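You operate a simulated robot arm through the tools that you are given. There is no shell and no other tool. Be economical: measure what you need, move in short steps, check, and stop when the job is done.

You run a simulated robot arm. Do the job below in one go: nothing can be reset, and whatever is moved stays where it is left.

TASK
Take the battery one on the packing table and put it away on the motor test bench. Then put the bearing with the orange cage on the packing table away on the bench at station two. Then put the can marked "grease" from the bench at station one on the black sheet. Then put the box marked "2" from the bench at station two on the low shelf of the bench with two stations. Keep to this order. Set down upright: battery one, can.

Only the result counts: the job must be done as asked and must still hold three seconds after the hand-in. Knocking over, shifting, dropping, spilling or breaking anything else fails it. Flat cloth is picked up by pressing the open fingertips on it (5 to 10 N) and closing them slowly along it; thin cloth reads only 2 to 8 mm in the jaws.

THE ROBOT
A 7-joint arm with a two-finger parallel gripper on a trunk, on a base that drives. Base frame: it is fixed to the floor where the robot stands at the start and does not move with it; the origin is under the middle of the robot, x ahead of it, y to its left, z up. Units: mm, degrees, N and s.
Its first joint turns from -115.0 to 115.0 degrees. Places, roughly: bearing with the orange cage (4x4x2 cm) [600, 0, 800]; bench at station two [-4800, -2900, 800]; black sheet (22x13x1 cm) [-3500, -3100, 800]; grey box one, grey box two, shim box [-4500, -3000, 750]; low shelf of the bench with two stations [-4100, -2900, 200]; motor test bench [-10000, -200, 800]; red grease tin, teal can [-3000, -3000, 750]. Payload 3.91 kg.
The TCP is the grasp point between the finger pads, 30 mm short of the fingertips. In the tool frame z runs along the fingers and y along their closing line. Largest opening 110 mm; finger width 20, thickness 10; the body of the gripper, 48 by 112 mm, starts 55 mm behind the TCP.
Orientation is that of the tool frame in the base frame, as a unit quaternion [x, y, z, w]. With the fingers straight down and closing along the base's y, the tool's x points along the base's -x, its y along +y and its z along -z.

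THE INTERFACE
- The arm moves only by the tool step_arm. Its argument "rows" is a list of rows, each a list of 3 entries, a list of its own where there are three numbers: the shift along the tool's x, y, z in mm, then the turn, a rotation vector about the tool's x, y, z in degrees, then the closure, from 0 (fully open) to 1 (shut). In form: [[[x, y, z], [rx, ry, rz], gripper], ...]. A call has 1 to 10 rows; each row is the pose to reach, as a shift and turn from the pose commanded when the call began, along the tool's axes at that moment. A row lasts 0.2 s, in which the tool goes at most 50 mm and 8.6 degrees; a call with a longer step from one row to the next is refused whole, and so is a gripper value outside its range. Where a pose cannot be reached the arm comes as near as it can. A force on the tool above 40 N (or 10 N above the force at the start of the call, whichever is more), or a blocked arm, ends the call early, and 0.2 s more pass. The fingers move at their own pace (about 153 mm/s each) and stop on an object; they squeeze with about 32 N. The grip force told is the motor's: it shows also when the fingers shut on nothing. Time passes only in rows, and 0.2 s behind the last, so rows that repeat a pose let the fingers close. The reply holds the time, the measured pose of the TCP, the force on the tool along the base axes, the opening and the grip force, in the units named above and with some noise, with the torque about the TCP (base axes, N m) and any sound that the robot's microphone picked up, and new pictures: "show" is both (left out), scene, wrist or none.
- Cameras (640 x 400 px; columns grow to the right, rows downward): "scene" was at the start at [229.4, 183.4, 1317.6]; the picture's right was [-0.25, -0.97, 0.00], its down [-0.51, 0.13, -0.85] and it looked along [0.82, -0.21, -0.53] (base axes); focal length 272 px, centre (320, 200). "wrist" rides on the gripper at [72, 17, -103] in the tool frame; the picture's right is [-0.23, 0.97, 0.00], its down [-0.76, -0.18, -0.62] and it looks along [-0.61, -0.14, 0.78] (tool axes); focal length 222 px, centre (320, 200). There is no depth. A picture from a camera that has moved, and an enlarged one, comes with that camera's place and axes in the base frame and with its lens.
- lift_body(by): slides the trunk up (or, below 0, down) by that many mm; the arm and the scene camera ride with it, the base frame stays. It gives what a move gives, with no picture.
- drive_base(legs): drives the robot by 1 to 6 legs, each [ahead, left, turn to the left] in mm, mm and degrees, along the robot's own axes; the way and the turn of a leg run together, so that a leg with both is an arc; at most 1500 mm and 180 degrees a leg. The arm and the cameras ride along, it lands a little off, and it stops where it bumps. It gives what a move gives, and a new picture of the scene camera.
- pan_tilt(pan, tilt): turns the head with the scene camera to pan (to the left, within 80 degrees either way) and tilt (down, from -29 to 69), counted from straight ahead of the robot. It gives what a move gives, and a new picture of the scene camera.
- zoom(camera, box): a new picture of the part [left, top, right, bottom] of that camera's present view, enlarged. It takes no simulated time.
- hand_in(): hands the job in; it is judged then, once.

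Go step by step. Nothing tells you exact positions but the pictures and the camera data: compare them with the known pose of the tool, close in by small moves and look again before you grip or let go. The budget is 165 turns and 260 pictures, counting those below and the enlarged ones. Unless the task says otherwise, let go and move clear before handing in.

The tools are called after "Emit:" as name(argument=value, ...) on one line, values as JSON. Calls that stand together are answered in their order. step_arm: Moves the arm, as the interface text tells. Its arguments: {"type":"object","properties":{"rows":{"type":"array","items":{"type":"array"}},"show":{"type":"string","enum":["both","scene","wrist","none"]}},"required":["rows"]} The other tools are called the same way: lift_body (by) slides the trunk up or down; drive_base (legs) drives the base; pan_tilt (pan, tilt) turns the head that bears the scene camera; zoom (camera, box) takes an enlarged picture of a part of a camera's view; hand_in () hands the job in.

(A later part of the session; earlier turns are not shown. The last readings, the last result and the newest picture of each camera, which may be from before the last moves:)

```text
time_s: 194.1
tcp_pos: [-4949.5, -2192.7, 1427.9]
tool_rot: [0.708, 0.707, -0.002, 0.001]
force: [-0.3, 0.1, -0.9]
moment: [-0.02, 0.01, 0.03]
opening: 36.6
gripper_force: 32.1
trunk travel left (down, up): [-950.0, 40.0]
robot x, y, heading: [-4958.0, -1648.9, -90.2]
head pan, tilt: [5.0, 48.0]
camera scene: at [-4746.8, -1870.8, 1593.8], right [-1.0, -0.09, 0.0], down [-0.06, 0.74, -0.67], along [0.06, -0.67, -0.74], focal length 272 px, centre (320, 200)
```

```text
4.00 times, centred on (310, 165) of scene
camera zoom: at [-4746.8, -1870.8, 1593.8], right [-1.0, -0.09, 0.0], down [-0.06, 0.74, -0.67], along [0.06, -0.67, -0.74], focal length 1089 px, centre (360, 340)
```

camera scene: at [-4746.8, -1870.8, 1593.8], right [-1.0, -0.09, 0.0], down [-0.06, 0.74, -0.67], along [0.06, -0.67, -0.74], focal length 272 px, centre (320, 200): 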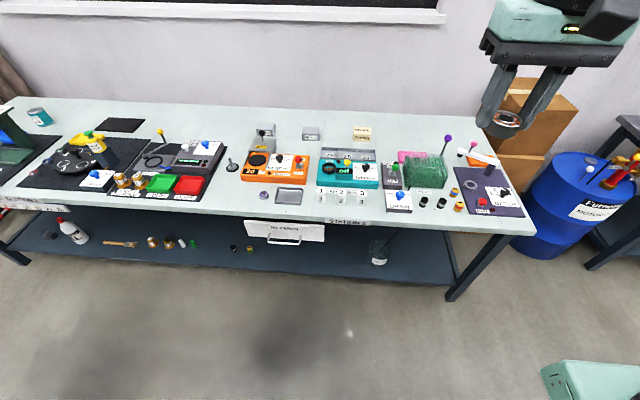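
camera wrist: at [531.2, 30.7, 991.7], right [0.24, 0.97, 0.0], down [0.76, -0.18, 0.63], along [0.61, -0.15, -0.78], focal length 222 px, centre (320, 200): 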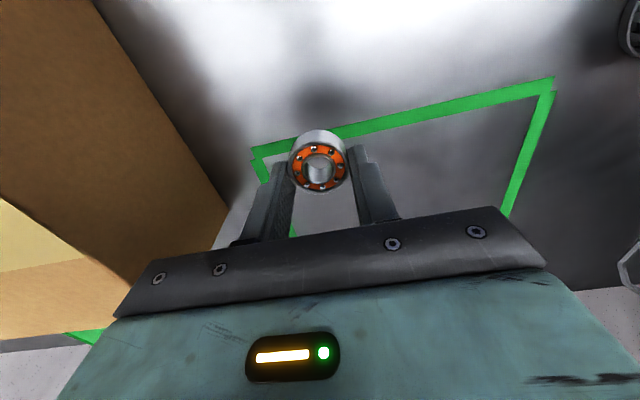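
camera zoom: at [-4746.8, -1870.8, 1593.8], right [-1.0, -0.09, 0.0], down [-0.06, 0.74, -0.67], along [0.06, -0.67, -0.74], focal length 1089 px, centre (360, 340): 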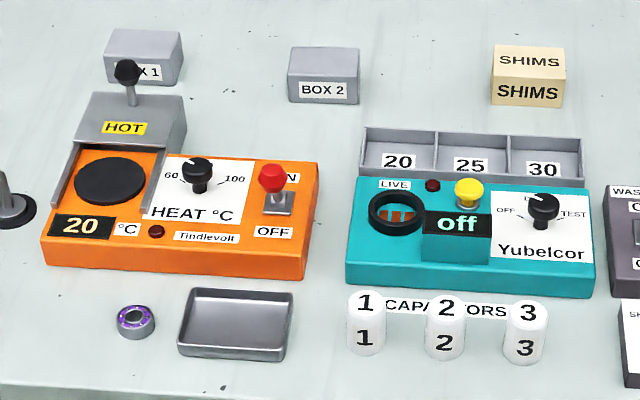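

I check labels: the drawer under the bench edge and the tray.

Emit:
zoom(camera="scene", box=[230, 180, 390, 280])

Emit:
zoom(camera="scene", box=[250, 180, 320, 220])

Emit:
zoom(camera="scene", box=[0, 80, 240, 230])

```text
4.00 times, centred on (310, 230) of scene
camera zoom: at [-4746.8, -1870.8, 1593.8], right [-1.0, -0.09, 0.0], down [-0.06, 0.74, -0.67], along [0.06, -0.67, -0.74], focal length 1089 px, centre (360, 80)
```

zoom: 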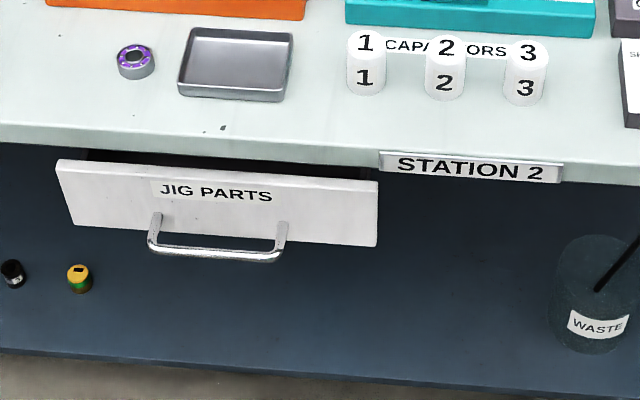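

```text
9.14 times, centred on (285, 200) of scene
camera zoom: at [-4746.8, -1870.8, 1593.8], right [-1.0, -0.09, 0.0], down [-0.06, 0.74, -0.67], along [0.06, -0.67, -0.74], focal length 2489 px, centre (640, 200)
```

zoom: 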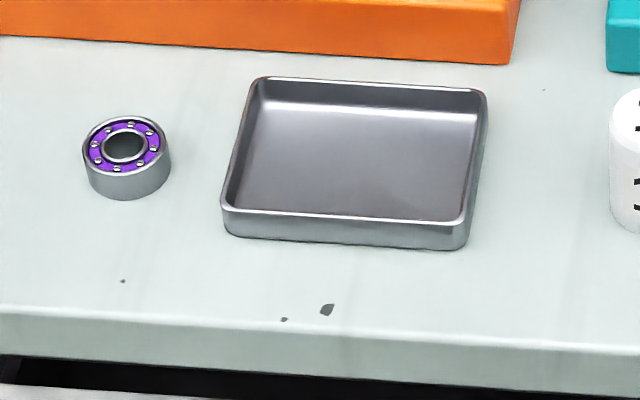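

```text
2.67 times, centred on (120, 155) of scene
camera zoom: at [-4746.8, -1870.8, 1593.8], right [-1.0, -0.09, 0.0], down [-0.06, 0.74, -0.67], along [0.06, -0.67, -0.74], focal length 726 px, centre (853, 320)
```

zoom: 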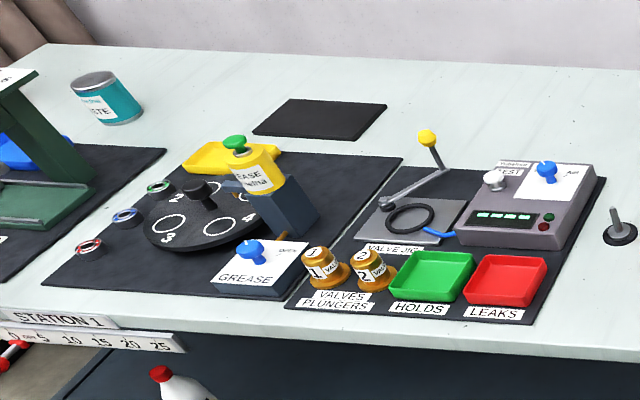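

No bearing-specific label exists; the purple-caged bearing lies on the open bench at about [-4459, -2590]. I'll set the orange one beside it on the free bench top at about [-4375, -2595], well inside station two.

Emit:
drive_base(legs=[[245, 580, 0]])

Emit:
lift_body(by=-300)

Emit:
pan_tilt(pan=-14, tilt=40)

```text
time_s: 197.6
tcp_pos: [-4365.8, -2436.5, 1427.8]
tool_rot: [0.707, 0.708, -0.001, 0.002]
force: [0.0, 0.0, -0.8]
moment: [0.01, 0.01, -0.01]
opening: 36.6
gripper_force: 31.6
trunk travel left (down, up): [-950.0, 40.0]
robot x, y, heading: [-4375.9, -1893.4, -89.9]
head pan, tilt: [5.0, 48.0]
camera scene: at [-4163.7, -2113.4, 1593.8], right [-1.0, -0.09, 0.0], down [-0.07, 0.74, -0.67], along [0.06, -0.67, -0.74], focal length 272 px, centre (320, 200)
```

scene: 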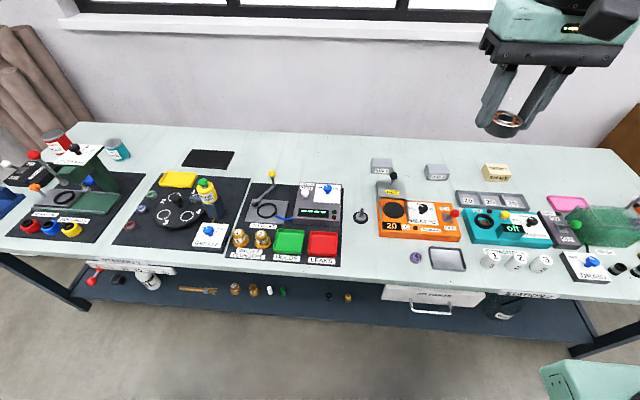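

```text
time_s: 200.6
tcp_pos: [-4365.4, -2437.4, 1128.2]
tool_rot: [0.708, 0.707, 0.0, 0.001]
force: [-0.3, 0.3, -1.1]
moment: [0.0, -0.02, 0.02]
opening: 36.4
gripper_force: 32.4
trunk travel left (down, up): [-650.0, 340.0]
robot x, y, heading: [-4373.2, -1890.8, -89.8]
head pan, tilt: [5.0, 48.0]
```

```text
time_s: 201.4
tcp_pos: [-4366.9, -2436.7, 1128.1]
tool_rot: [0.707, 0.707, 0.0, 0.001]
force: [-0.2, 0.1, -1.2]
moment: [0.0, -0.03, 0.03]
opening: 36.4
gripper_force: 31.7
trunk travel left (down, up): [-650.0, 340.0]
robot x, y, heading: [-4375.1, -1893.8, -89.8]
head pan, tilt: [-14.0, 40.0]
camera scene: at [-4191.0, -2117.5, 1305.2], right [-0.97, 0.24, 0.0], down [0.15, 0.62, -0.77], along [-0.18, -0.74, -0.64], focal length 272 px, centre (320, 200)
```

scene: 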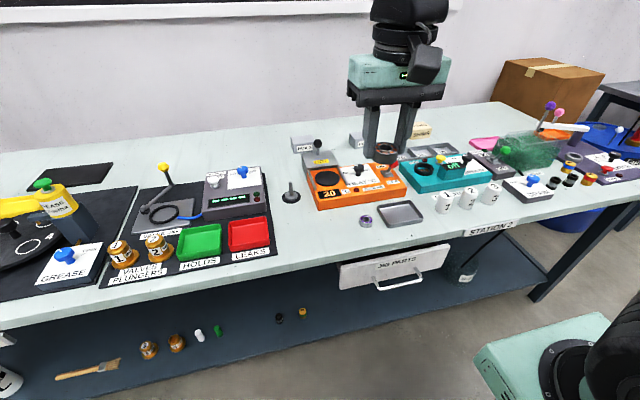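

I move above the spot at about [-4363, -2600] and check with the wrist camera.

Emit:
step_arm(rows=[[[-25, 0, 38], [0, 0, 0], 1], [[-50, 1, 76], [0, 0, 0], 1], [[-75, 1, 114], [0, 0, 0], 1], [[-100, 2, 152], [0, 0, 0], 1], [[-125, 2, 190], [0, 0, 0], 1], [[-150, 3, 228], [0, 0, 0], 1], [[-163, 3, 248], [0, 0, 0], 1], [[-163, 3, 248], [0, 0, 0], 1]])

Emit:
zoom(camera="scene", box=[260, 140, 440, 252])

```text
time_s: 203.2
tcp_pos: [-4363.4, -2599.9, 879.3]
tool_rot: [0.707, 0.707, -0.001, 0.002]
force: [-0.8, -1.3, 0.2]
moment: [0.0, 0.03, 0.02]
opening: 36.7
gripper_force: 31.5
trunk travel left (down, up): [-650.0, 340.0]
robot x, y, heading: [-4377.2, -1895.6, -89.8]
head pan, tilt: [-14.0, 40.0]
camera scene: at [-4191.0, -2117.4, 1305.2], right [-0.97, 0.24, 0.0], down [0.15, 0.62, -0.77], along [-0.18, -0.74, -0.64], focal length 272 px, centre (320, 200)
camera wrist: at [-4345.7, -2526.4, 983.2], right [0.97, -0.23, 0.0], down [-0.18, -0.76, 0.63], along [-0.14, -0.61, -0.78], focal length 222 px, centre (320, 200)
```

scene: 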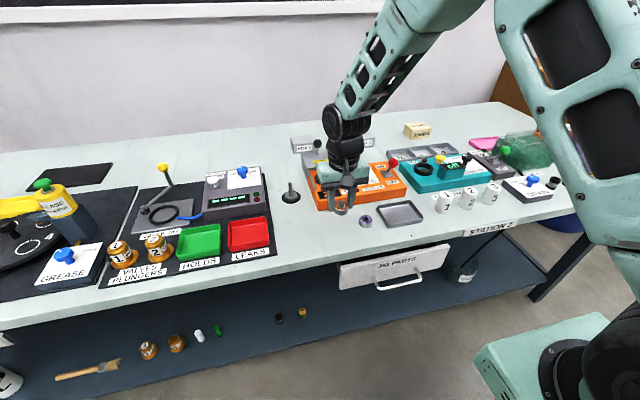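
wrist: 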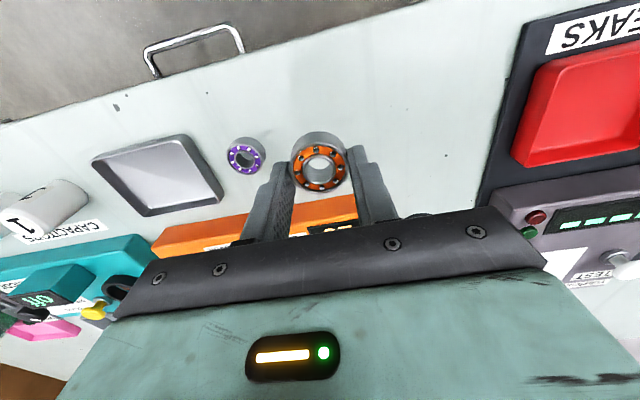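

```text
3.56 times, centred on (350, 196) of scene
camera zoom: at [-4191.0, -2117.4, 1305.2], right [-0.97, 0.24, 0.0], down [0.15, 0.62, -0.77], along [-0.18, -0.74, -0.64], focal length 968 px, centre (213, 214)
```

zoom: 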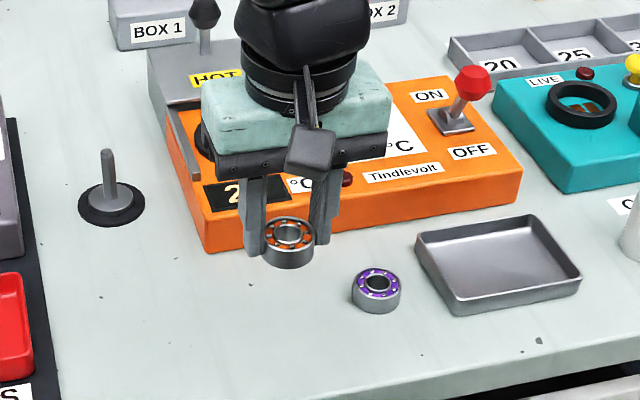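

The purple bearing is at [-4422, -2594], only 59 mm away; I shift 30 mm further for finger room, then descend gently to contact.

Emit:
step_arm(rows=[[[8, 30, 0], [0, 0, 0], 1], [[8, 30, 20], [0, 0, 0], 1], [[8, 30, 32], [0, 0, 0], 1], [[8, 30, 36], [0, 0, 0], 1], [[8, 30, 39], [0, 0, 0], 1], [[8, 30, 42], [0, 0, 0], 1], [[8, 30, 44], [0, 0, 0], 1], [[8, 30, 46], [0, 0, 0], 1]])

Emit:
zoom(camera="scene", box=[260, 140, 440, 252])

```text
time_s: 205.0
tcp_pos: [-4333.4, -2592.3, 833.5]
tool_rot: [0.707, 0.708, -0.001, 0.0]
force: [-0.5, 0.4, -0.9]
moment: [0.01, 0.0, -0.01]
opening: 36.4
gripper_force: 32.2
trunk travel left (down, up): [-650.0, 340.0]
robot x, y, heading: [-4373.2, -1892.1, -90.1]
head pan, tilt: [-14.0, 40.0]
camera scene: at [-4191.0, -2117.5, 1305.2], right [-0.97, 0.24, 0.0], down [0.15, 0.62, -0.77], along [-0.18, -0.74, -0.64], focal length 272 px, centre (320, 200)
camera wrist: at [-4315.5, -2518.9, 937.6], right [0.97, -0.23, 0.0], down [-0.18, -0.76, 0.63], along [-0.14, -0.61, -0.78], focal length 222 px, centre (320, 200)
```

scene: 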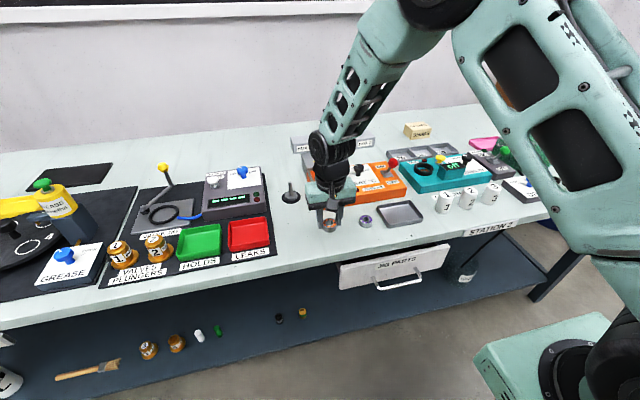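
wrist: 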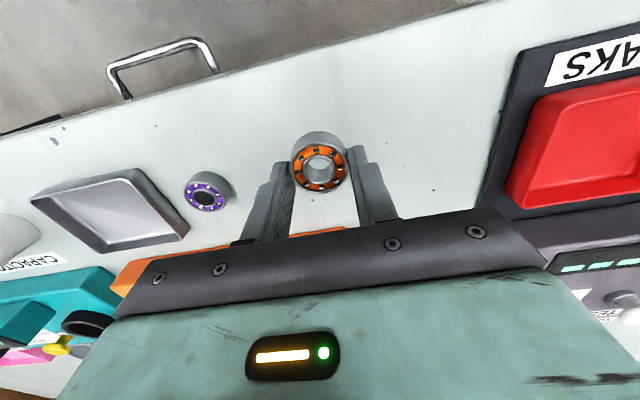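

```text
3.56 times, centred on (350, 196) of scene
camera zoom: at [-4191.0, -2117.5, 1305.2], right [-0.97, 0.24, 0.0], down [0.15, 0.62, -0.77], along [-0.18, -0.74, -0.64], focal length 968 px, centre (213, 214)
```

zoom: 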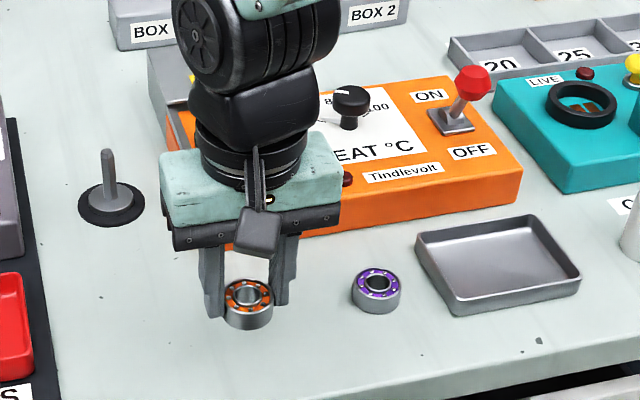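

Emit:
step_arm(rows=[[[0, 0, 3], [0, 0, 0], 1], [[0, 0, 6], [0, 0, 0], 1], [[0, 0, 9], [0, 0, 0], 1], [[0, 0, 11], [0, 0, 0], 1], [[0, 0, 13], [0, 0, 0], 1], [[0, 0, 15], [0, 0, 0], 1]], show="wrist")

Emit:
zoom(camera="scene", box=[260, 140, 440, 252])

```text
time_s: 206.4
tcp_pos: [-4334.3, -2591.9, 819.2]
tool_rot: [0.707, 0.707, -0.002, 0.002]
force: [-0.1, 0.4, -1.9]
moment: [-0.01, 0.02, 0.01]
opening: 36.4
gripper_force: 31.9
trunk travel left (down, up): [-650.0, 340.0]
robot x, y, heading: [-4371.0, -1893.5, -89.6]
head pan, tilt: [-14.0, 40.0]
camera wrist: at [-4315.5, -2519.1, 922.8], right [0.97, -0.23, 0.0], down [-0.18, -0.76, 0.63], along [-0.14, -0.61, -0.78], focal length 222 px, centre (320, 200)
```

wrist: 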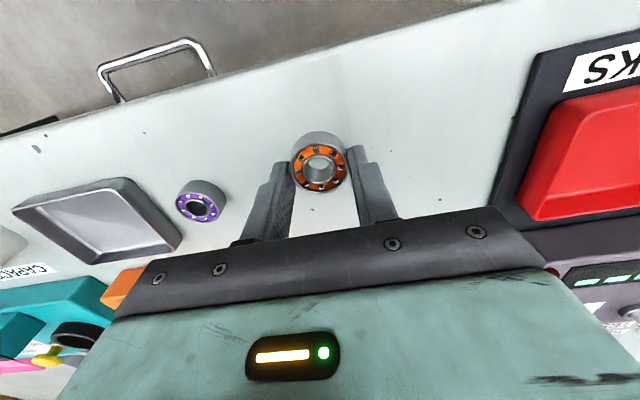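

```text
3.56 times, centred on (350, 196) of scene
camera zoom: at [-4191.0, -2117.5, 1305.2], right [-0.97, 0.24, 0.0], down [0.15, 0.62, -0.77], along [-0.18, -0.74, -0.64], focal length 968 px, centre (213, 214)
```

zoom: 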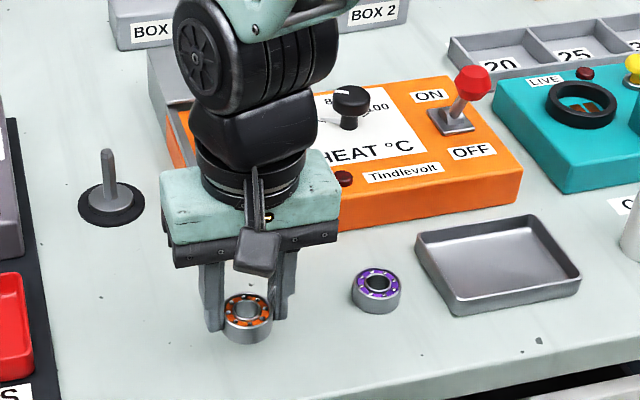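

The bench here is evidently lower (~755–760). I continue down in small steps.

Emit:
step_arm(rows=[[[0, 0, 4], [0, 0, 0], 1], [[0, 0, 8], [0, 0, 0], 1], [[0, 0, 12], [0, 0, 0], 1], [[0, 0, 15], [0, 0, 0], 1], [[0, 0, 18], [0, 0, 0], 1], [[0, 0, 21], [0, 0, 0], 1], [[0, 0, 24], [0, 0, 0], 1], [[0, 0, 26], [0, 0, 0], 1], [[0, 0, 28], [0, 0, 0], 1], [[0, 0, 30], [0, 0, 0], 1]], show="wrist")

Emit:
zoom(camera="scene", box=[260, 140, 440, 252])

```text
time_s: 208.6
tcp_pos: [-4332.9, -2593.0, 791.4]
tool_rot: [0.707, 0.708, -0.002, 0.002]
force: [0.0, 4.0, 23.9]
moment: [0.19, 0.13, 0.05]
opening: 36.7
gripper_force: 32.2
trunk travel left (down, up): [-650.0, 340.0]
robot x, y, heading: [-4373.7, -1894.9, -90.0]
head pan, tilt: [-14.0, 40.0]
camera wrist: at [-4315.3, -2518.9, 894.7], right [0.97, -0.23, 0.0], down [-0.18, -0.76, 0.63], along [-0.14, -0.61, -0.78], focal length 222 px, centre (320, 200)
```

wrist: 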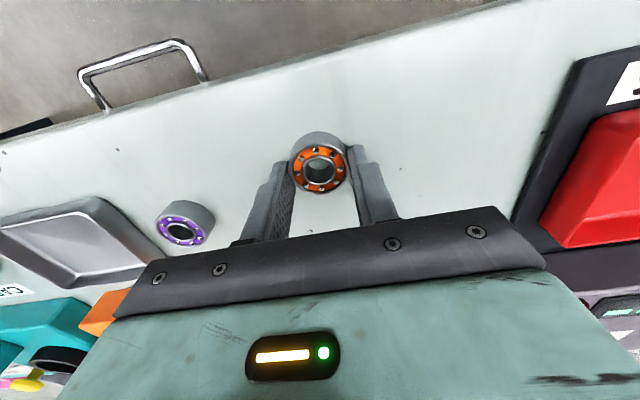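

```text
3.56 times, centred on (350, 196) of scene
camera zoom: at [-4191.2, -2116.4, 1305.9], right [-0.97, 0.24, 0.0], down [0.15, 0.62, -0.77], along [-0.18, -0.74, -0.64], focal length 968 px, centre (213, 214)
```

zoom: 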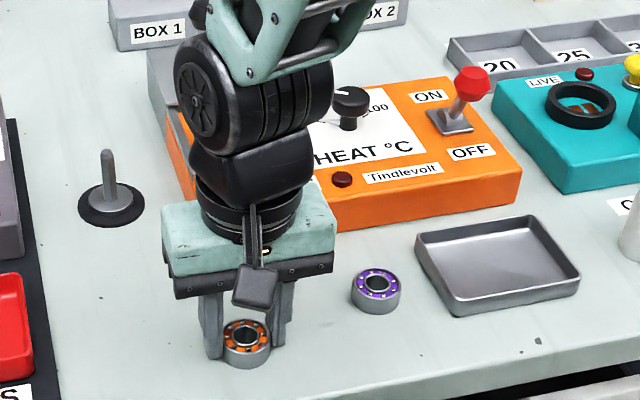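

The bearing rests on the bench (surface ≈757). I ease off, open slightly, and rise.

Emit:
step_arm(rows=[[[0, 0, -2], [0, 0, 0], 1], [[0, 0, -2], [0, 0, 0], 0.5], [[0, 0, -2], [0, 0, 0], 0.45], [[0, 0, -10], [0, 0, 0], 0.45], [[0, 0, -40], [0, 0, 0], 0.45], [[0, 0, -85], [0, 0, 0], 0.45], [[0, 0, -130], [0, 0, 0], 0.3], [[0, 0, -175], [0, 0, 0], 0], [[0, 0, -220], [0, 0, 0], 0], [[0, 0, -260], [0, 0, 0], 0]])

Emit:
zoom(camera="scene", box=[260, 140, 440, 252])

```text
time_s: 210.8
tcp_pos: [-4332.8, -2592.5, 1050.9]
tool_rot: [0.706, 0.708, -0.001, 0.0]
force: [-0.5, 0.6, -0.1]
moment: [0.04, 0.01, -0.02]
opening: 109.9
gripper_force: 0.0
trunk travel left (down, up): [-650.0, 340.0]
robot x, y, heading: [-4375.7, -1894.7, -90.1]
head pan, tilt: [-14.0, 40.0]
camera scene: at [-4191.0, -2117.8, 1305.1], right [-0.97, 0.24, 0.0], down [0.15, 0.62, -0.77], along [-0.18, -0.74, -0.64], focal length 272 px, centre (320, 200)
camera wrist: at [-4315.3, -2518.5, 1154.3], right [0.97, -0.23, 0.0], down [-0.18, -0.76, 0.62], along [-0.14, -0.61, -0.78], focal length 222 px, centre (320, 200)
```

scene: 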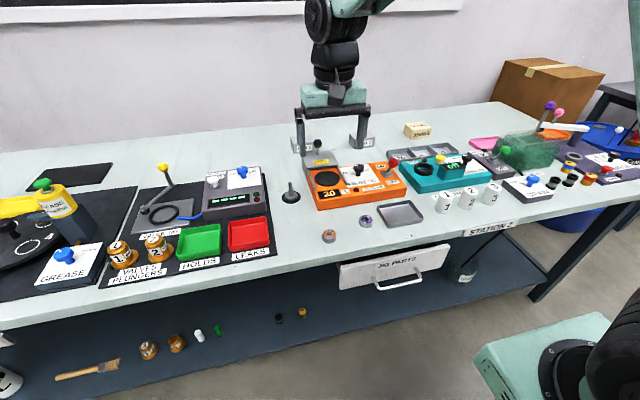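
wrist: 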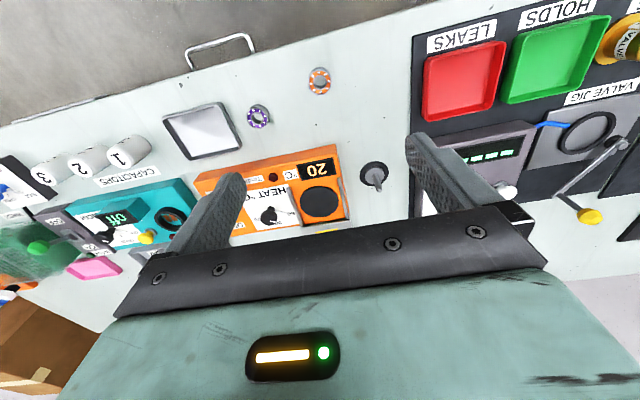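

```text
3.56 times, centred on (350, 196) of scene
camera zoom: at [-4191.0, -2117.8, 1305.1], right [-0.97, 0.24, 0.0], down [0.15, 0.62, -0.77], along [-0.18, -0.74, -0.64], focal length 968 px, centre (213, 214)
```

zoom: 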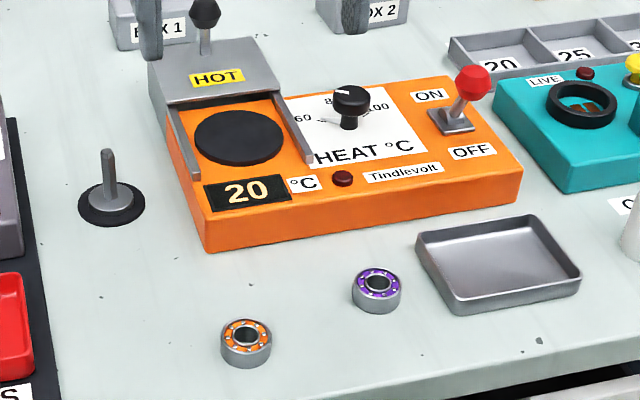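

The orange bearing sits on the bench next to the purple one. Now I retract and drive along to station one for the red grease tin, raising the trunk for a view.

Emit:
step_arm(rows=[[[35, -10, -20], [0, 0, 0], 0], [[75, -20, -40], [0, 0, 0], 0], [[115, -30, -60], [0, 0, 0], 0], [[155, -40, -78], [0, 0, 0], 0]], show="none")

Emit:
lift_body(by=320)

Emit:
drive_base(legs=[[0, 1150, 0], [-50, 100, 0]])

Emit:
pan_tilt(pan=5, tilt=42)

```text
time_s: 211.8
tcp_pos: [-4371.0, -2436.5, 1125.9]
tool_rot: [0.706, 0.708, -0.001, 0.0]
force: [-0.5, 0.2, -0.1]
moment: [0.05, 0.03, -0.02]
opening: 109.9
gripper_force: 0.0
trunk travel left (down, up): [-650.0, 340.0]
robot x, y, heading: [-4379.3, -1896.1, -89.8]
head pan, tilt: [-14.0, 40.0]
```

```text
time_s: 215.0
tcp_pos: [-4373.1, -2436.0, 1446.2]
tool_rot: [0.707, 0.707, -0.001, 0.001]
force: [-0.5, 0.4, 0.2]
moment: [-0.04, 0.01, 0.0]
opening: 109.9
gripper_force: 0.1
trunk travel left (down, up): [-970.0, 20.0]
robot x, y, heading: [-4374.7, -1895.3, -89.9]
head pan, tilt: [-14.0, 40.0]
```

```text
time_s: 221.6
tcp_pos: [-3129.8, -2390.2, 1446.2]
tool_rot: [0.71, 0.704, 0.0, 0.001]
force: [0.4, -0.3, -0.3]
moment: [0.01, 0.02, -0.01]
opening: 110.1
gripper_force: 0.0
trunk travel left (down, up): [-970.0, 20.0]
robot x, y, heading: [-3130.2, -1848.2, -90.3]
head pan, tilt: [-14.0, 40.0]
camera scene: at [-2945.5, -2072.9, 1625.3], right [-0.97, 0.25, 0.0], down [0.16, 0.62, -0.77], along [-0.19, -0.74, -0.64], focal length 272 px, centre (320, 200)
```

scene: 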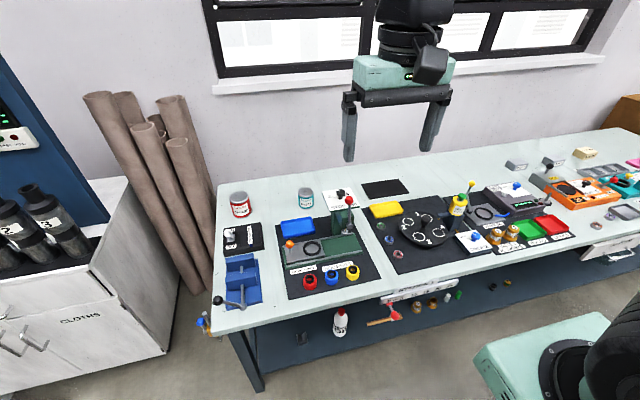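

```text
time_s: 222.4
tcp_pos: [-3129.8, -2389.7, 1446.7]
tool_rot: [0.71, 0.704, -0.002, 0.001]
force: [-0.4, 0.3, 0.7]
moment: [-0.02, 0.03, -0.01]
opening: 109.8
gripper_force: 0.1
trunk travel left (down, up): [-970.0, 20.0]
robot x, y, heading: [-3130.6, -1845.3, -90.3]
head pan, tilt: [5.0, 42.0]
camera scene: at [-2917.3, -2073.7, 1622.3], right [-1.0, -0.08, 0.0], down [-0.05, 0.67, -0.74], along [0.06, -0.74, -0.67], focal length 272 px, centre (320, 200)
```

scene: 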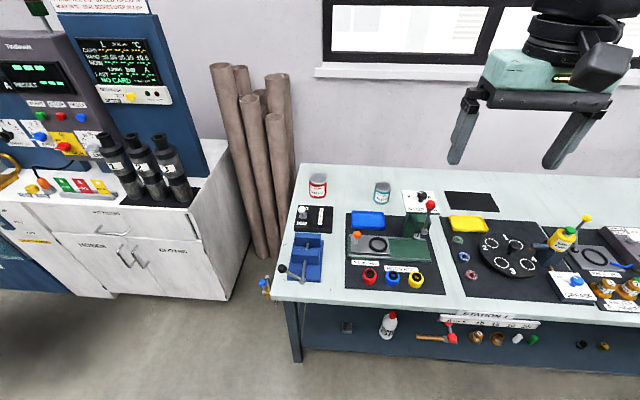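

Emit:
zoom(camera="scene", box=[270, 150, 430, 250])

Emit:
zoom(camera="scene", box=[430, 170, 640, 300])

```text
4.00 times, centred on (350, 200) of scene
camera zoom: at [-2917.3, -2073.7, 1622.3], right [-1.0, -0.08, 0.0], down [-0.05, 0.67, -0.74], along [0.06, -0.74, -0.67], focal length 1089 px, centre (200, 200)
```

zoom: 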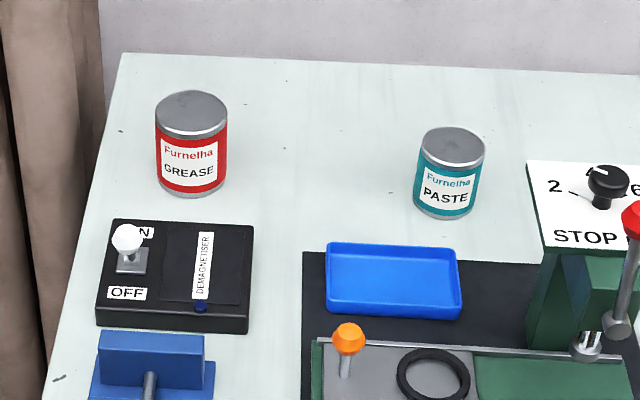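

```text
3.05 times, centred on (535, 235) of scene
camera zoom: at [-2917.3, -2073.7, 1622.3], right [-1.0, -0.08, 0.0], down [-0.05, 0.67, -0.74], along [0.06, -0.74, -0.67], focal length 830 px, centre (-335, 93)
```

zoom: 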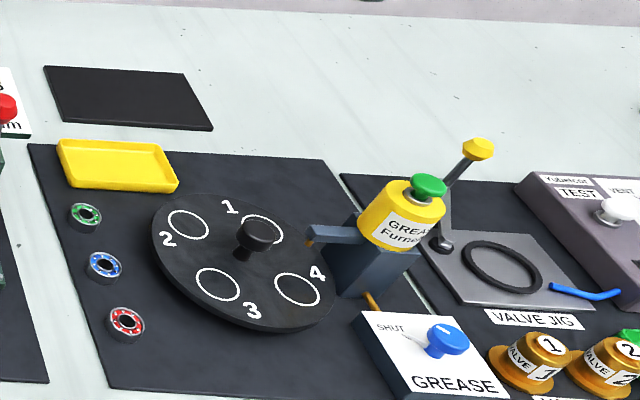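

The red tin "Furnelha GREASE" is at about [-2827, -3074], ~82 mm wide, ~92 mm tall. I lower the trunk and drive in front of it.

Emit:
lift_body(by=-320)

Emit:
drive_base(legs=[[430, 260, 0.3]])

Emit:
pan_tilt(pan=0, tilt=35)

```text
time_s: 225.6
tcp_pos: [-3129.6, -2390.1, 1125.3]
tool_rot: [0.71, 0.704, -0.002, 0.001]
force: [-0.6, -0.3, -0.5]
moment: [0.0, -0.01, -0.01]
opening: 109.9
gripper_force: 0.1
trunk travel left (down, up): [-650.0, 340.0]
robot x, y, heading: [-3129.5, -1848.7, -90.2]
head pan, tilt: [5.0, 42.0]
```

```text
time_s: 228.7
tcp_pos: [-2875.4, -2785.0, 1126.9]
tool_rot: [0.704, 0.71, -0.001, 0.0]
force: [0.3, 0.0, 0.8]
moment: [-0.05, 0.01, 0.04]
opening: 110.0
gripper_force: 0.1
trunk travel left (down, up): [-650.0, 340.0]
robot x, y, heading: [-2884.1, -2244.1, -89.1]
head pan, tilt: [5.0, 42.0]
stopped in leg 1: the robot was blocked; the commanded pose is now the measured one
camera scene: at [-2668.5, -2465.1, 1302.3], right [-1.0, -0.1, 0.0], down [-0.07, 0.67, -0.74], along [0.07, -0.74, -0.67], focal length 272 px, centre (320, 200)
```

scene: 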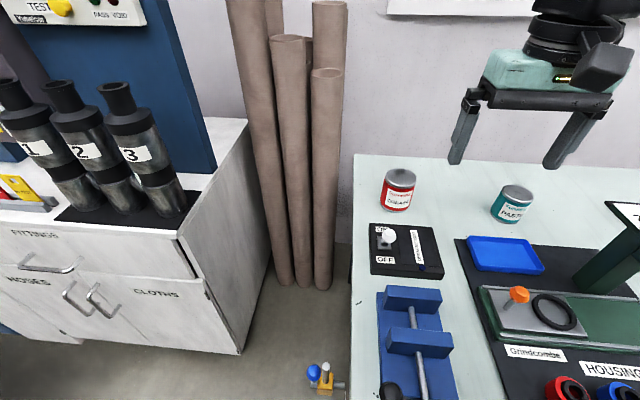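

```text
time_s: 229.4
tcp_pos: [-2875.1, -2785.5, 1127.0]
tool_rot: [0.703, 0.711, -0.002, 0.001]
force: [0.3, -1.1, -0.3]
moment: [0.02, 0.02, 0.0]
opening: 110.1
gripper_force: 0.1
trunk travel left (down, up): [-650.0, 340.0]
robot x, y, heading: [-2884.0, -2239.6, -89.3]
head pan, tilt: [0.0, 35.0]
camera scene: at [-2675.7, -2469.9, 1312.8], right [-1.0, -0.01, 0.0], down [-0.01, 0.57, -0.82], along [0.01, -0.82, -0.57], focal length 272 px, centre (320, 200)
```

scene: 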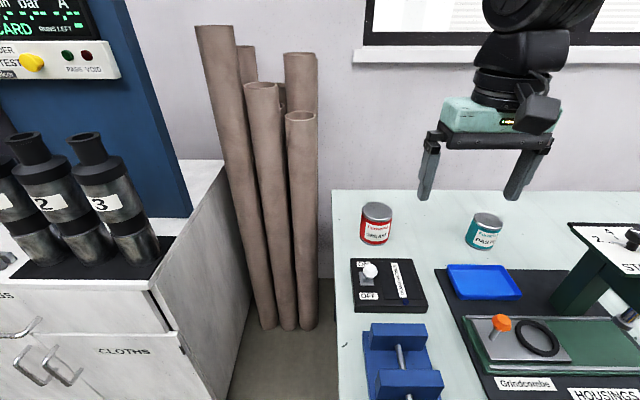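

The base touched the bench front; I back off 30 mm. The tin reads [-2829, -3080]; it remains in reach.

Emit:
drive_base(legs=[[-30, 0, -0.7]])

Emit:
zoom(camera="scene", box=[320, 170, 560, 320])

```text
time_s: 230.2
tcp_pos: [-2881.8, -2755.3, 1126.8]
tool_rot: [0.708, 0.706, -0.002, 0.002]
force: [0.0, 0.2, -0.1]
moment: [-0.01, -0.02, 0.01]
opening: 110.1
gripper_force: 0.1
trunk travel left (down, up): [-650.0, 340.0]
robot x, y, heading: [-2885.3, -2214.0, -90.0]
head pan, tilt: [0.0, 35.0]
camera scene: at [-2678.7, -2442.4, 1312.8], right [-1.0, 0.0, 0.0], down [0.0, 0.57, -0.82], along [0.0, -0.82, -0.57], focal length 272 px, centre (320, 200)
```

scene: 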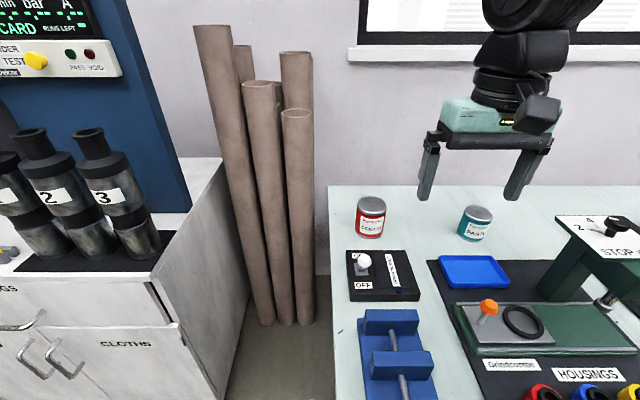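

```text
2.67 times, centred on (440, 245) of scene
camera zoom: at [-2678.7, -2442.4, 1312.8], right [-1.0, 0.0, 0.0], down [0.0, 0.57, -0.82], along [0.0, -0.82, -0.57], focal length 726 px, centre (0, 80)
```

zoom: 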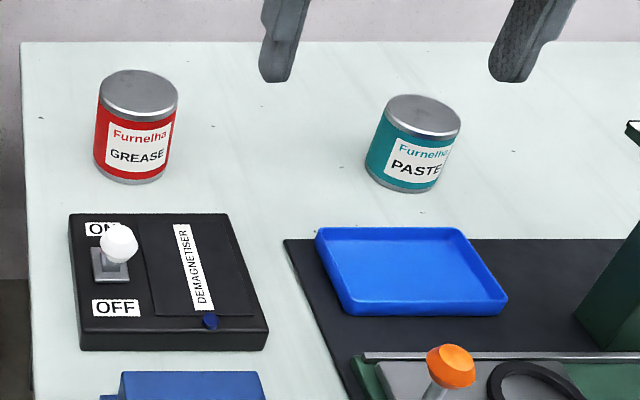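

Emit:
step_arm(rows=[[[-45, 6, 0], [0, 0, 0], 0], [[-90, 12, 5], [0, 0, 0], 0], [[-134, 18, 25], [0, 0, 0], 0], [[-176, 25, 50], [0, 0, 0], 0], [[-216, 32, 78], [0, 0, 0], 0], [[-254, 40, 108], [0, 0, 0], 0], [[-292, 48, 138], [0, 0, 0], 0], [[-328, 54, 168], [0, 0, 0], 0], [[-328, 54, 200], [0, 0, 0], 0], [[-328, 54, 200], [0, 0, 0], 0]])

Emit:
zoom(camera="scene", box=[290, 150, 450, 250])

```text
time_s: 232.4
tcp_pos: [-2829.0, -3085.7, 927.2]
tool_rot: [0.708, 0.707, -0.001, 0.0]
force: [-0.2, 0.7, 0.1]
moment: [-0.02, -0.01, 0.0]
opening: 109.9
gripper_force: 0.0
trunk travel left (down, up): [-650.0, 340.0]
robot x, y, heading: [-2877.9, -2213.3, -89.8]
head pan, tilt: [0.0, 35.0]
camera scene: at [-2678.7, -2442.4, 1312.8], right [-1.0, 0.0, 0.0], down [0.0, 0.57, -0.82], along [0.0, -0.82, -0.57], focal length 272 px, centre (320, 200)
camera wrist: at [-2810.6, -3011.2, 1029.5], right [0.97, -0.23, 0.0], down [-0.18, -0.76, 0.63], along [-0.14, -0.61, -0.78], focal length 222 px, centre (320, 200)
```

scene: 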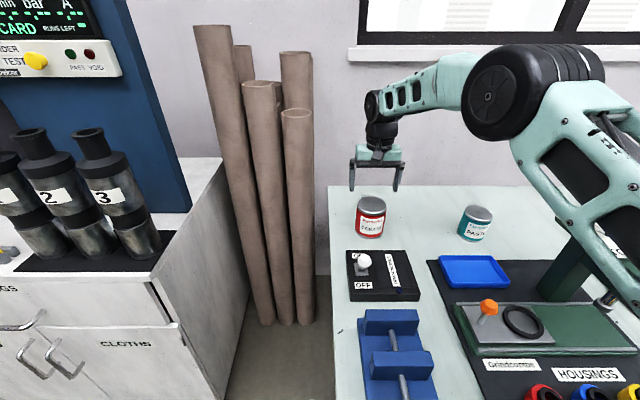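
wrist: 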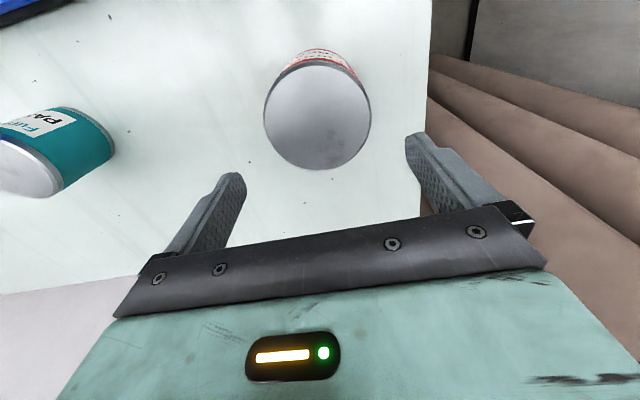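

```text
4.00 times, centred on (370, 200) of scene
camera zoom: at [-2678.7, -2442.4, 1312.8], right [-1.0, 0.0, 0.0], down [0.0, 0.57, -0.82], along [0.0, -0.82, -0.57], focal length 1089 px, centre (120, 200)
```

zoom: 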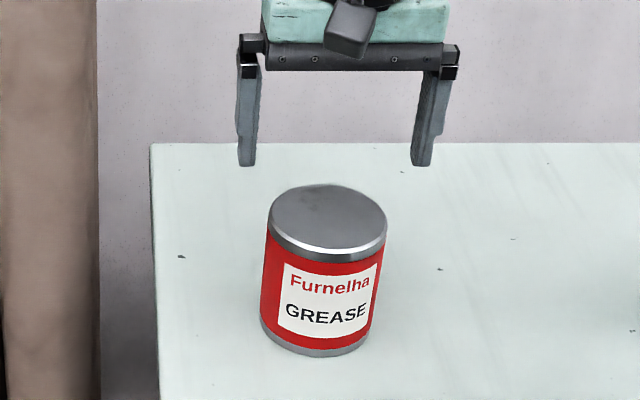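

Refined tin centre: [-2824, -3062], lid ≈862. I align above it and verify.

Emit:
step_arm(rows=[[[12, 3, 0], [0, 0, 0], 0], [[24, 5, 10], [0, 0, 0], 0], [[24, 5, 27], [0, 0, 0], 0], [[24, 5, 27], [0, 0, 0], 0]])

Emit:
zoom(camera="scene", box=[290, 150, 450, 250])

```text
time_s: 233.4
tcp_pos: [-2823.1, -3060.0, 898.8]
tool_rot: [0.708, 0.707, -0.001, 0.0]
force: [0.2, 0.0, 1.0]
moment: [0.01, -0.02, 0.03]
opening: 109.9
gripper_force: 0.1
trunk travel left (down, up): [-650.0, 340.0]
robot x, y, heading: [-2883.4, -2214.1, -90.2]
head pan, tilt: [0.0, 35.0]
camera scene: at [-2678.7, -2442.5, 1312.8], right [-1.0, 0.0, 0.0], down [0.0, 0.57, -0.82], along [0.0, -0.82, -0.57], focal length 272 px, centre (320, 200)
camera wrist: at [-2805.3, -2986.7, 1003.0], right [0.97, -0.23, 0.0], down [-0.18, -0.76, 0.63], along [-0.14, -0.61, -0.78], focal length 222 px, centre (320, 200)
```

scene: 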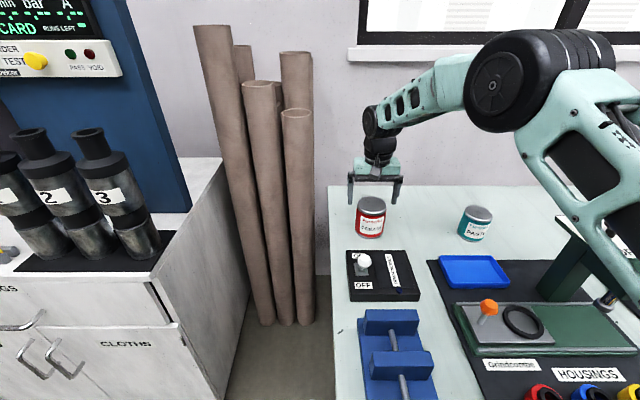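
wrist: 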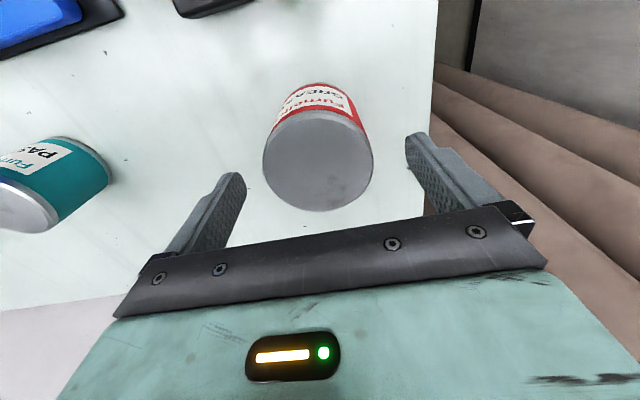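

```text
4.00 times, centred on (370, 200) of scene
camera zoom: at [-2678.7, -2442.5, 1312.8], right [-1.0, 0.0, 0.0], down [0.0, 0.57, -0.82], along [0.0, -0.82, -0.57], focal length 1089 px, centre (120, 200)
```

zoom: 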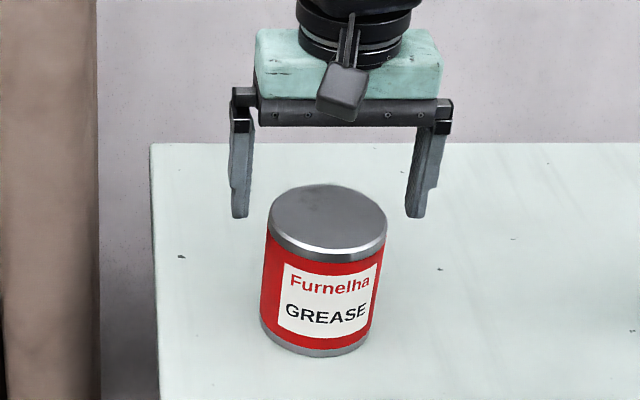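

Aligned. I descend around the tin and close.

Emit:
step_arm(rows=[[[0, -1, 25], [0, 0, 0], 0], [[0, -1, 50], [0, 0, 0], 0], [[0, -1, 70], [0, 0, 0], 0], [[0, -1, 76], [0, 0, 0], 0], [[0, -1, 76], [0, 0, 0], 0.1], [[0, -1, 76], [0, 0, 0], 0.3], [[0, -1, 76], [0, 0, 0], 1], [[0, -1, 76], [0, 0, 0], 1]])

Emit:
zoom(camera="scene", box=[290, 150, 450, 250])

```text
time_s: 235.2
tcp_pos: [-2824.2, -3059.2, 824.7]
tool_rot: [0.708, 0.706, -0.001, 0.001]
force: [-0.9, -0.9, -0.4]
moment: [-0.15, -0.04, -0.05]
opening: 82.9
gripper_force: 31.6
trunk travel left (down, up): [-650.0, 340.0]
robot x, y, heading: [-2884.7, -2213.2, -90.0]
head pan, tilt: [0.0, 35.0]
camera scene: at [-2678.8, -2442.6, 1312.7], right [-1.0, 0.0, 0.0], down [0.0, 0.57, -0.82], along [0.0, -0.82, -0.57], focal length 272 px, centre (320, 200)
camera wrist: at [-2806.5, -2986.9, 928.0], right [0.97, -0.23, 0.0], down [-0.18, -0.76, 0.63], along [-0.14, -0.61, -0.78], focal length 222 px, centre (320, 200)
```

scene: 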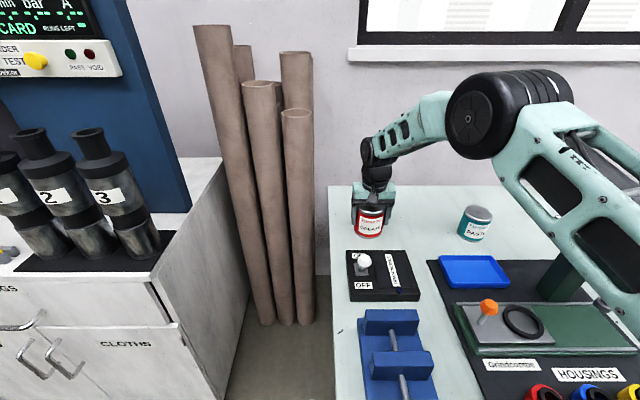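
wrist: 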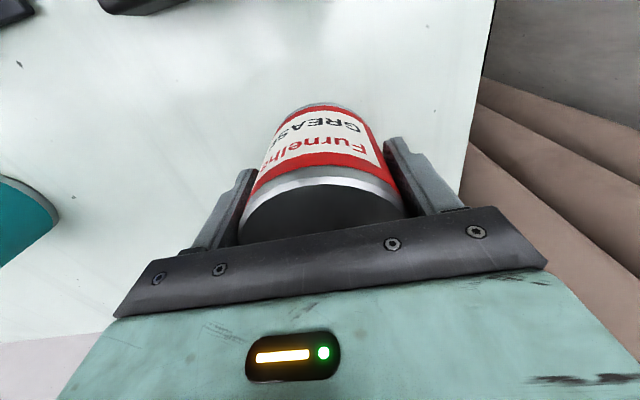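

```text
4.00 times, centred on (370, 200) of scene
camera zoom: at [-2678.8, -2442.6, 1312.7], right [-1.0, 0.0, 0.0], down [0.0, 0.57, -0.82], along [0.0, -0.82, -0.57], focal length 1089 px, centre (120, 200)
```

zoom: 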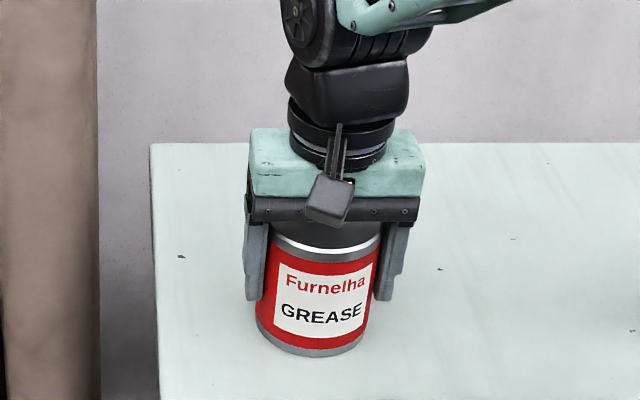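

Gripped (83 mm). I lift it straight up, bring it in, raise the trunk for safety, and move in front of the black sheet.

Emit:
step_arm(rows=[[[0, 0, -30], [0, 0, 0], 1], [[0, 0, -75], [0, 0, 0], 1], [[0, 0, -120], [0, 0, 0], 1], [[10, 0, -165], [0, 0, 0], 1], [[45, -5, -200], [0, 0, 0], 1], [[85, -15, -230], [0, 0, 0], 1], [[125, -25, -260], [0, 0, 0], 1], [[165, -35, -280], [0, 0, 0], 1], [[210, -45, -295], [0, 0, 0], 1], [[250, -55, -300], [0, 0, 0], 1]], show="scene")

Emit:
lift_body(by=120)

Emit:
drive_base(legs=[[-250, 0, 0], [0, -670, 0]])

Emit:
pan_tilt(pan=-10, tilt=38)

```text
refused: row 6 steps farther than a row can; nothing moved
```

```text
time_s: 236.7
tcp_pos: [-2824.1, -3059.8, 944.1]
tool_rot: [0.708, 0.706, -0.001, 0.0]
force: [0.2, 0.3, -4.9]
moment: [0.06, -0.01, 0.02]
opening: 83.0
gripper_force: 31.6
trunk travel left (down, up): [-770.0, 220.0]
robot x, y, heading: [-2885.3, -2210.1, -89.8]
head pan, tilt: [0.0, 35.0]
```

```text
time_s: 240.3
tcp_pos: [-3104.7, -2809.1, 944.3]
tool_rot: [0.706, 0.708, 0.004, 0.008]
force: [2.5, -1.2, -5.4]
moment: [0.02, 0.05, -0.04]
opening: 83.0
gripper_force: 32.1
trunk travel left (down, up): [-770.0, 220.0]
robot x, y, heading: [-3170.5, -1965.5, -90.2]
head pan, tilt: [0.0, 35.0]
stopped in leg 2: the force on the tool passed its limit (the readings are from after the stop); the commanded pose is now the measured one
camera scene: at [-2970.3, -2193.7, 1432.7], right [-1.0, 0.0, 0.0], down [0.0, 0.57, -0.82], along [0.0, -0.82, -0.57], focal length 272 px, centre (320, 200)
```

scene: 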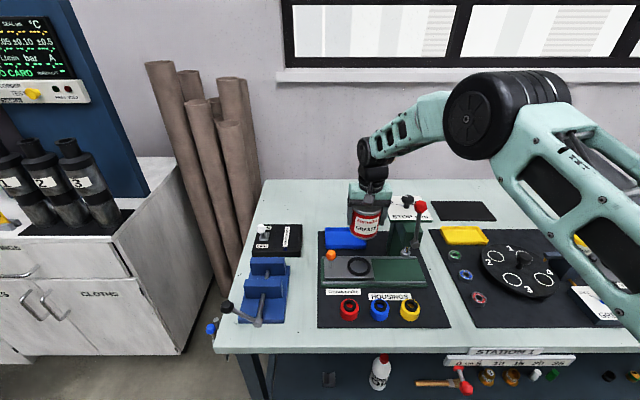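

```text
time_s: 241.0
tcp_pos: [-3104.3, -2808.7, 944.6]
tool_rot: [0.706, 0.708, 0.005, 0.007]
force: [2.8, 1.1, -5.7]
moment: [0.02, -0.04, -0.07]
opening: 82.9
gripper_force: 32.4
trunk travel left (down, up): [-770.0, 220.0]
robot x, y, heading: [-3176.7, -1960.2, -90.0]
head pan, tilt: [-10.0, 38.0]
camera scene: at [-2985.3, -2190.7, 1428.1], right [-0.98, 0.17, 0.0], down [0.11, 0.61, -0.79], along [-0.14, -0.78, -0.62], focal length 272 px, centre (320, 200)
```

scene: 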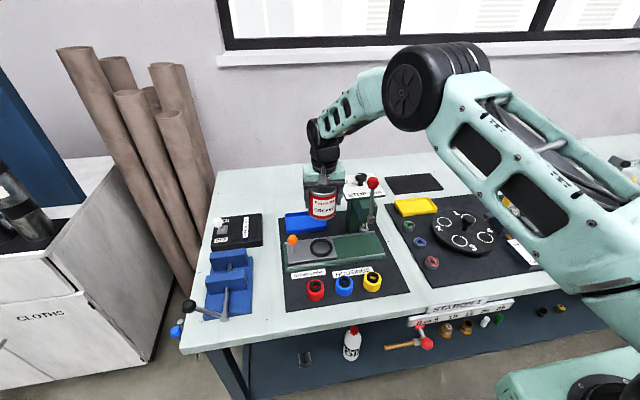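

A chained drive ran although the arm move was refused, and the tin touched the press column. I stop, check carefully what it touches, and whether anything moved.

Emit:
zoom(camera="scene", box=[260, 120, 420, 220])

Emit:
zoom(camera="scene", box=[180, 170, 460, 345])

Emit:
zoom(camera="wrist", box=[0, 0, 640, 400])

```text
4.00 times, centred on (340, 170) of scene
camera zoom: at [-2985.3, -2190.7, 1428.1], right [-0.98, 0.17, 0.0], down [0.11, 0.61, -0.79], along [-0.14, -0.78, -0.62], focal length 1089 px, centre (240, 320)
```

zoom: 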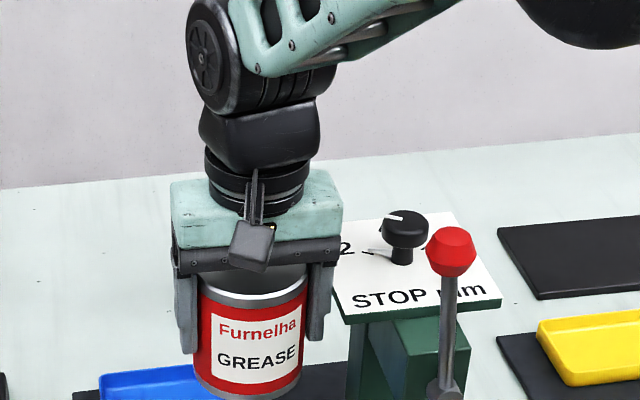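

```text
2.29 times, centred on (320, 258) of scene
camera zoom: at [-2985.3, -2190.7, 1428.1], right [-0.98, 0.17, 0.0], down [0.11, 0.61, -0.79], along [-0.14, -0.78, -0.62], focal length 622 px, centre (320, 69)
```

zoom: 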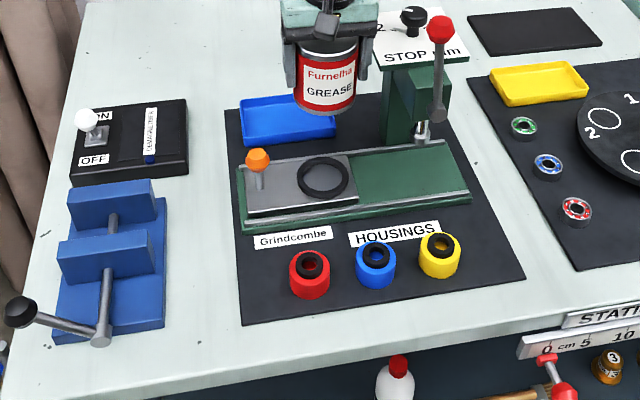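

```text
1.00 times, centred on (320, 200) of wrist
camera zoom: at [-3089.0, -2735.9, 1048.7], right [0.97, -0.22, 0.02], down [-0.19, -0.76, 0.62], along [-0.13, -0.61, -0.78], focal length 222 px, centre (320, 200)
```

zoom: 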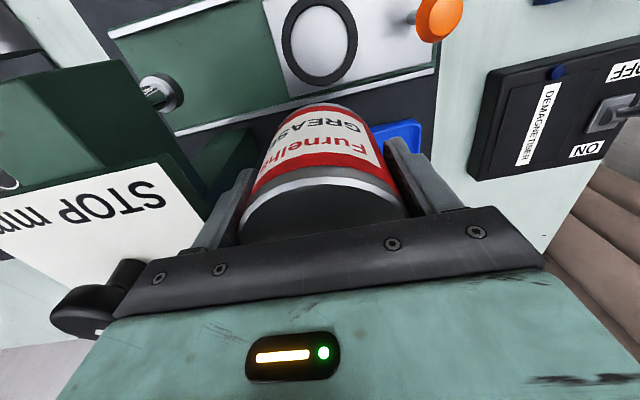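

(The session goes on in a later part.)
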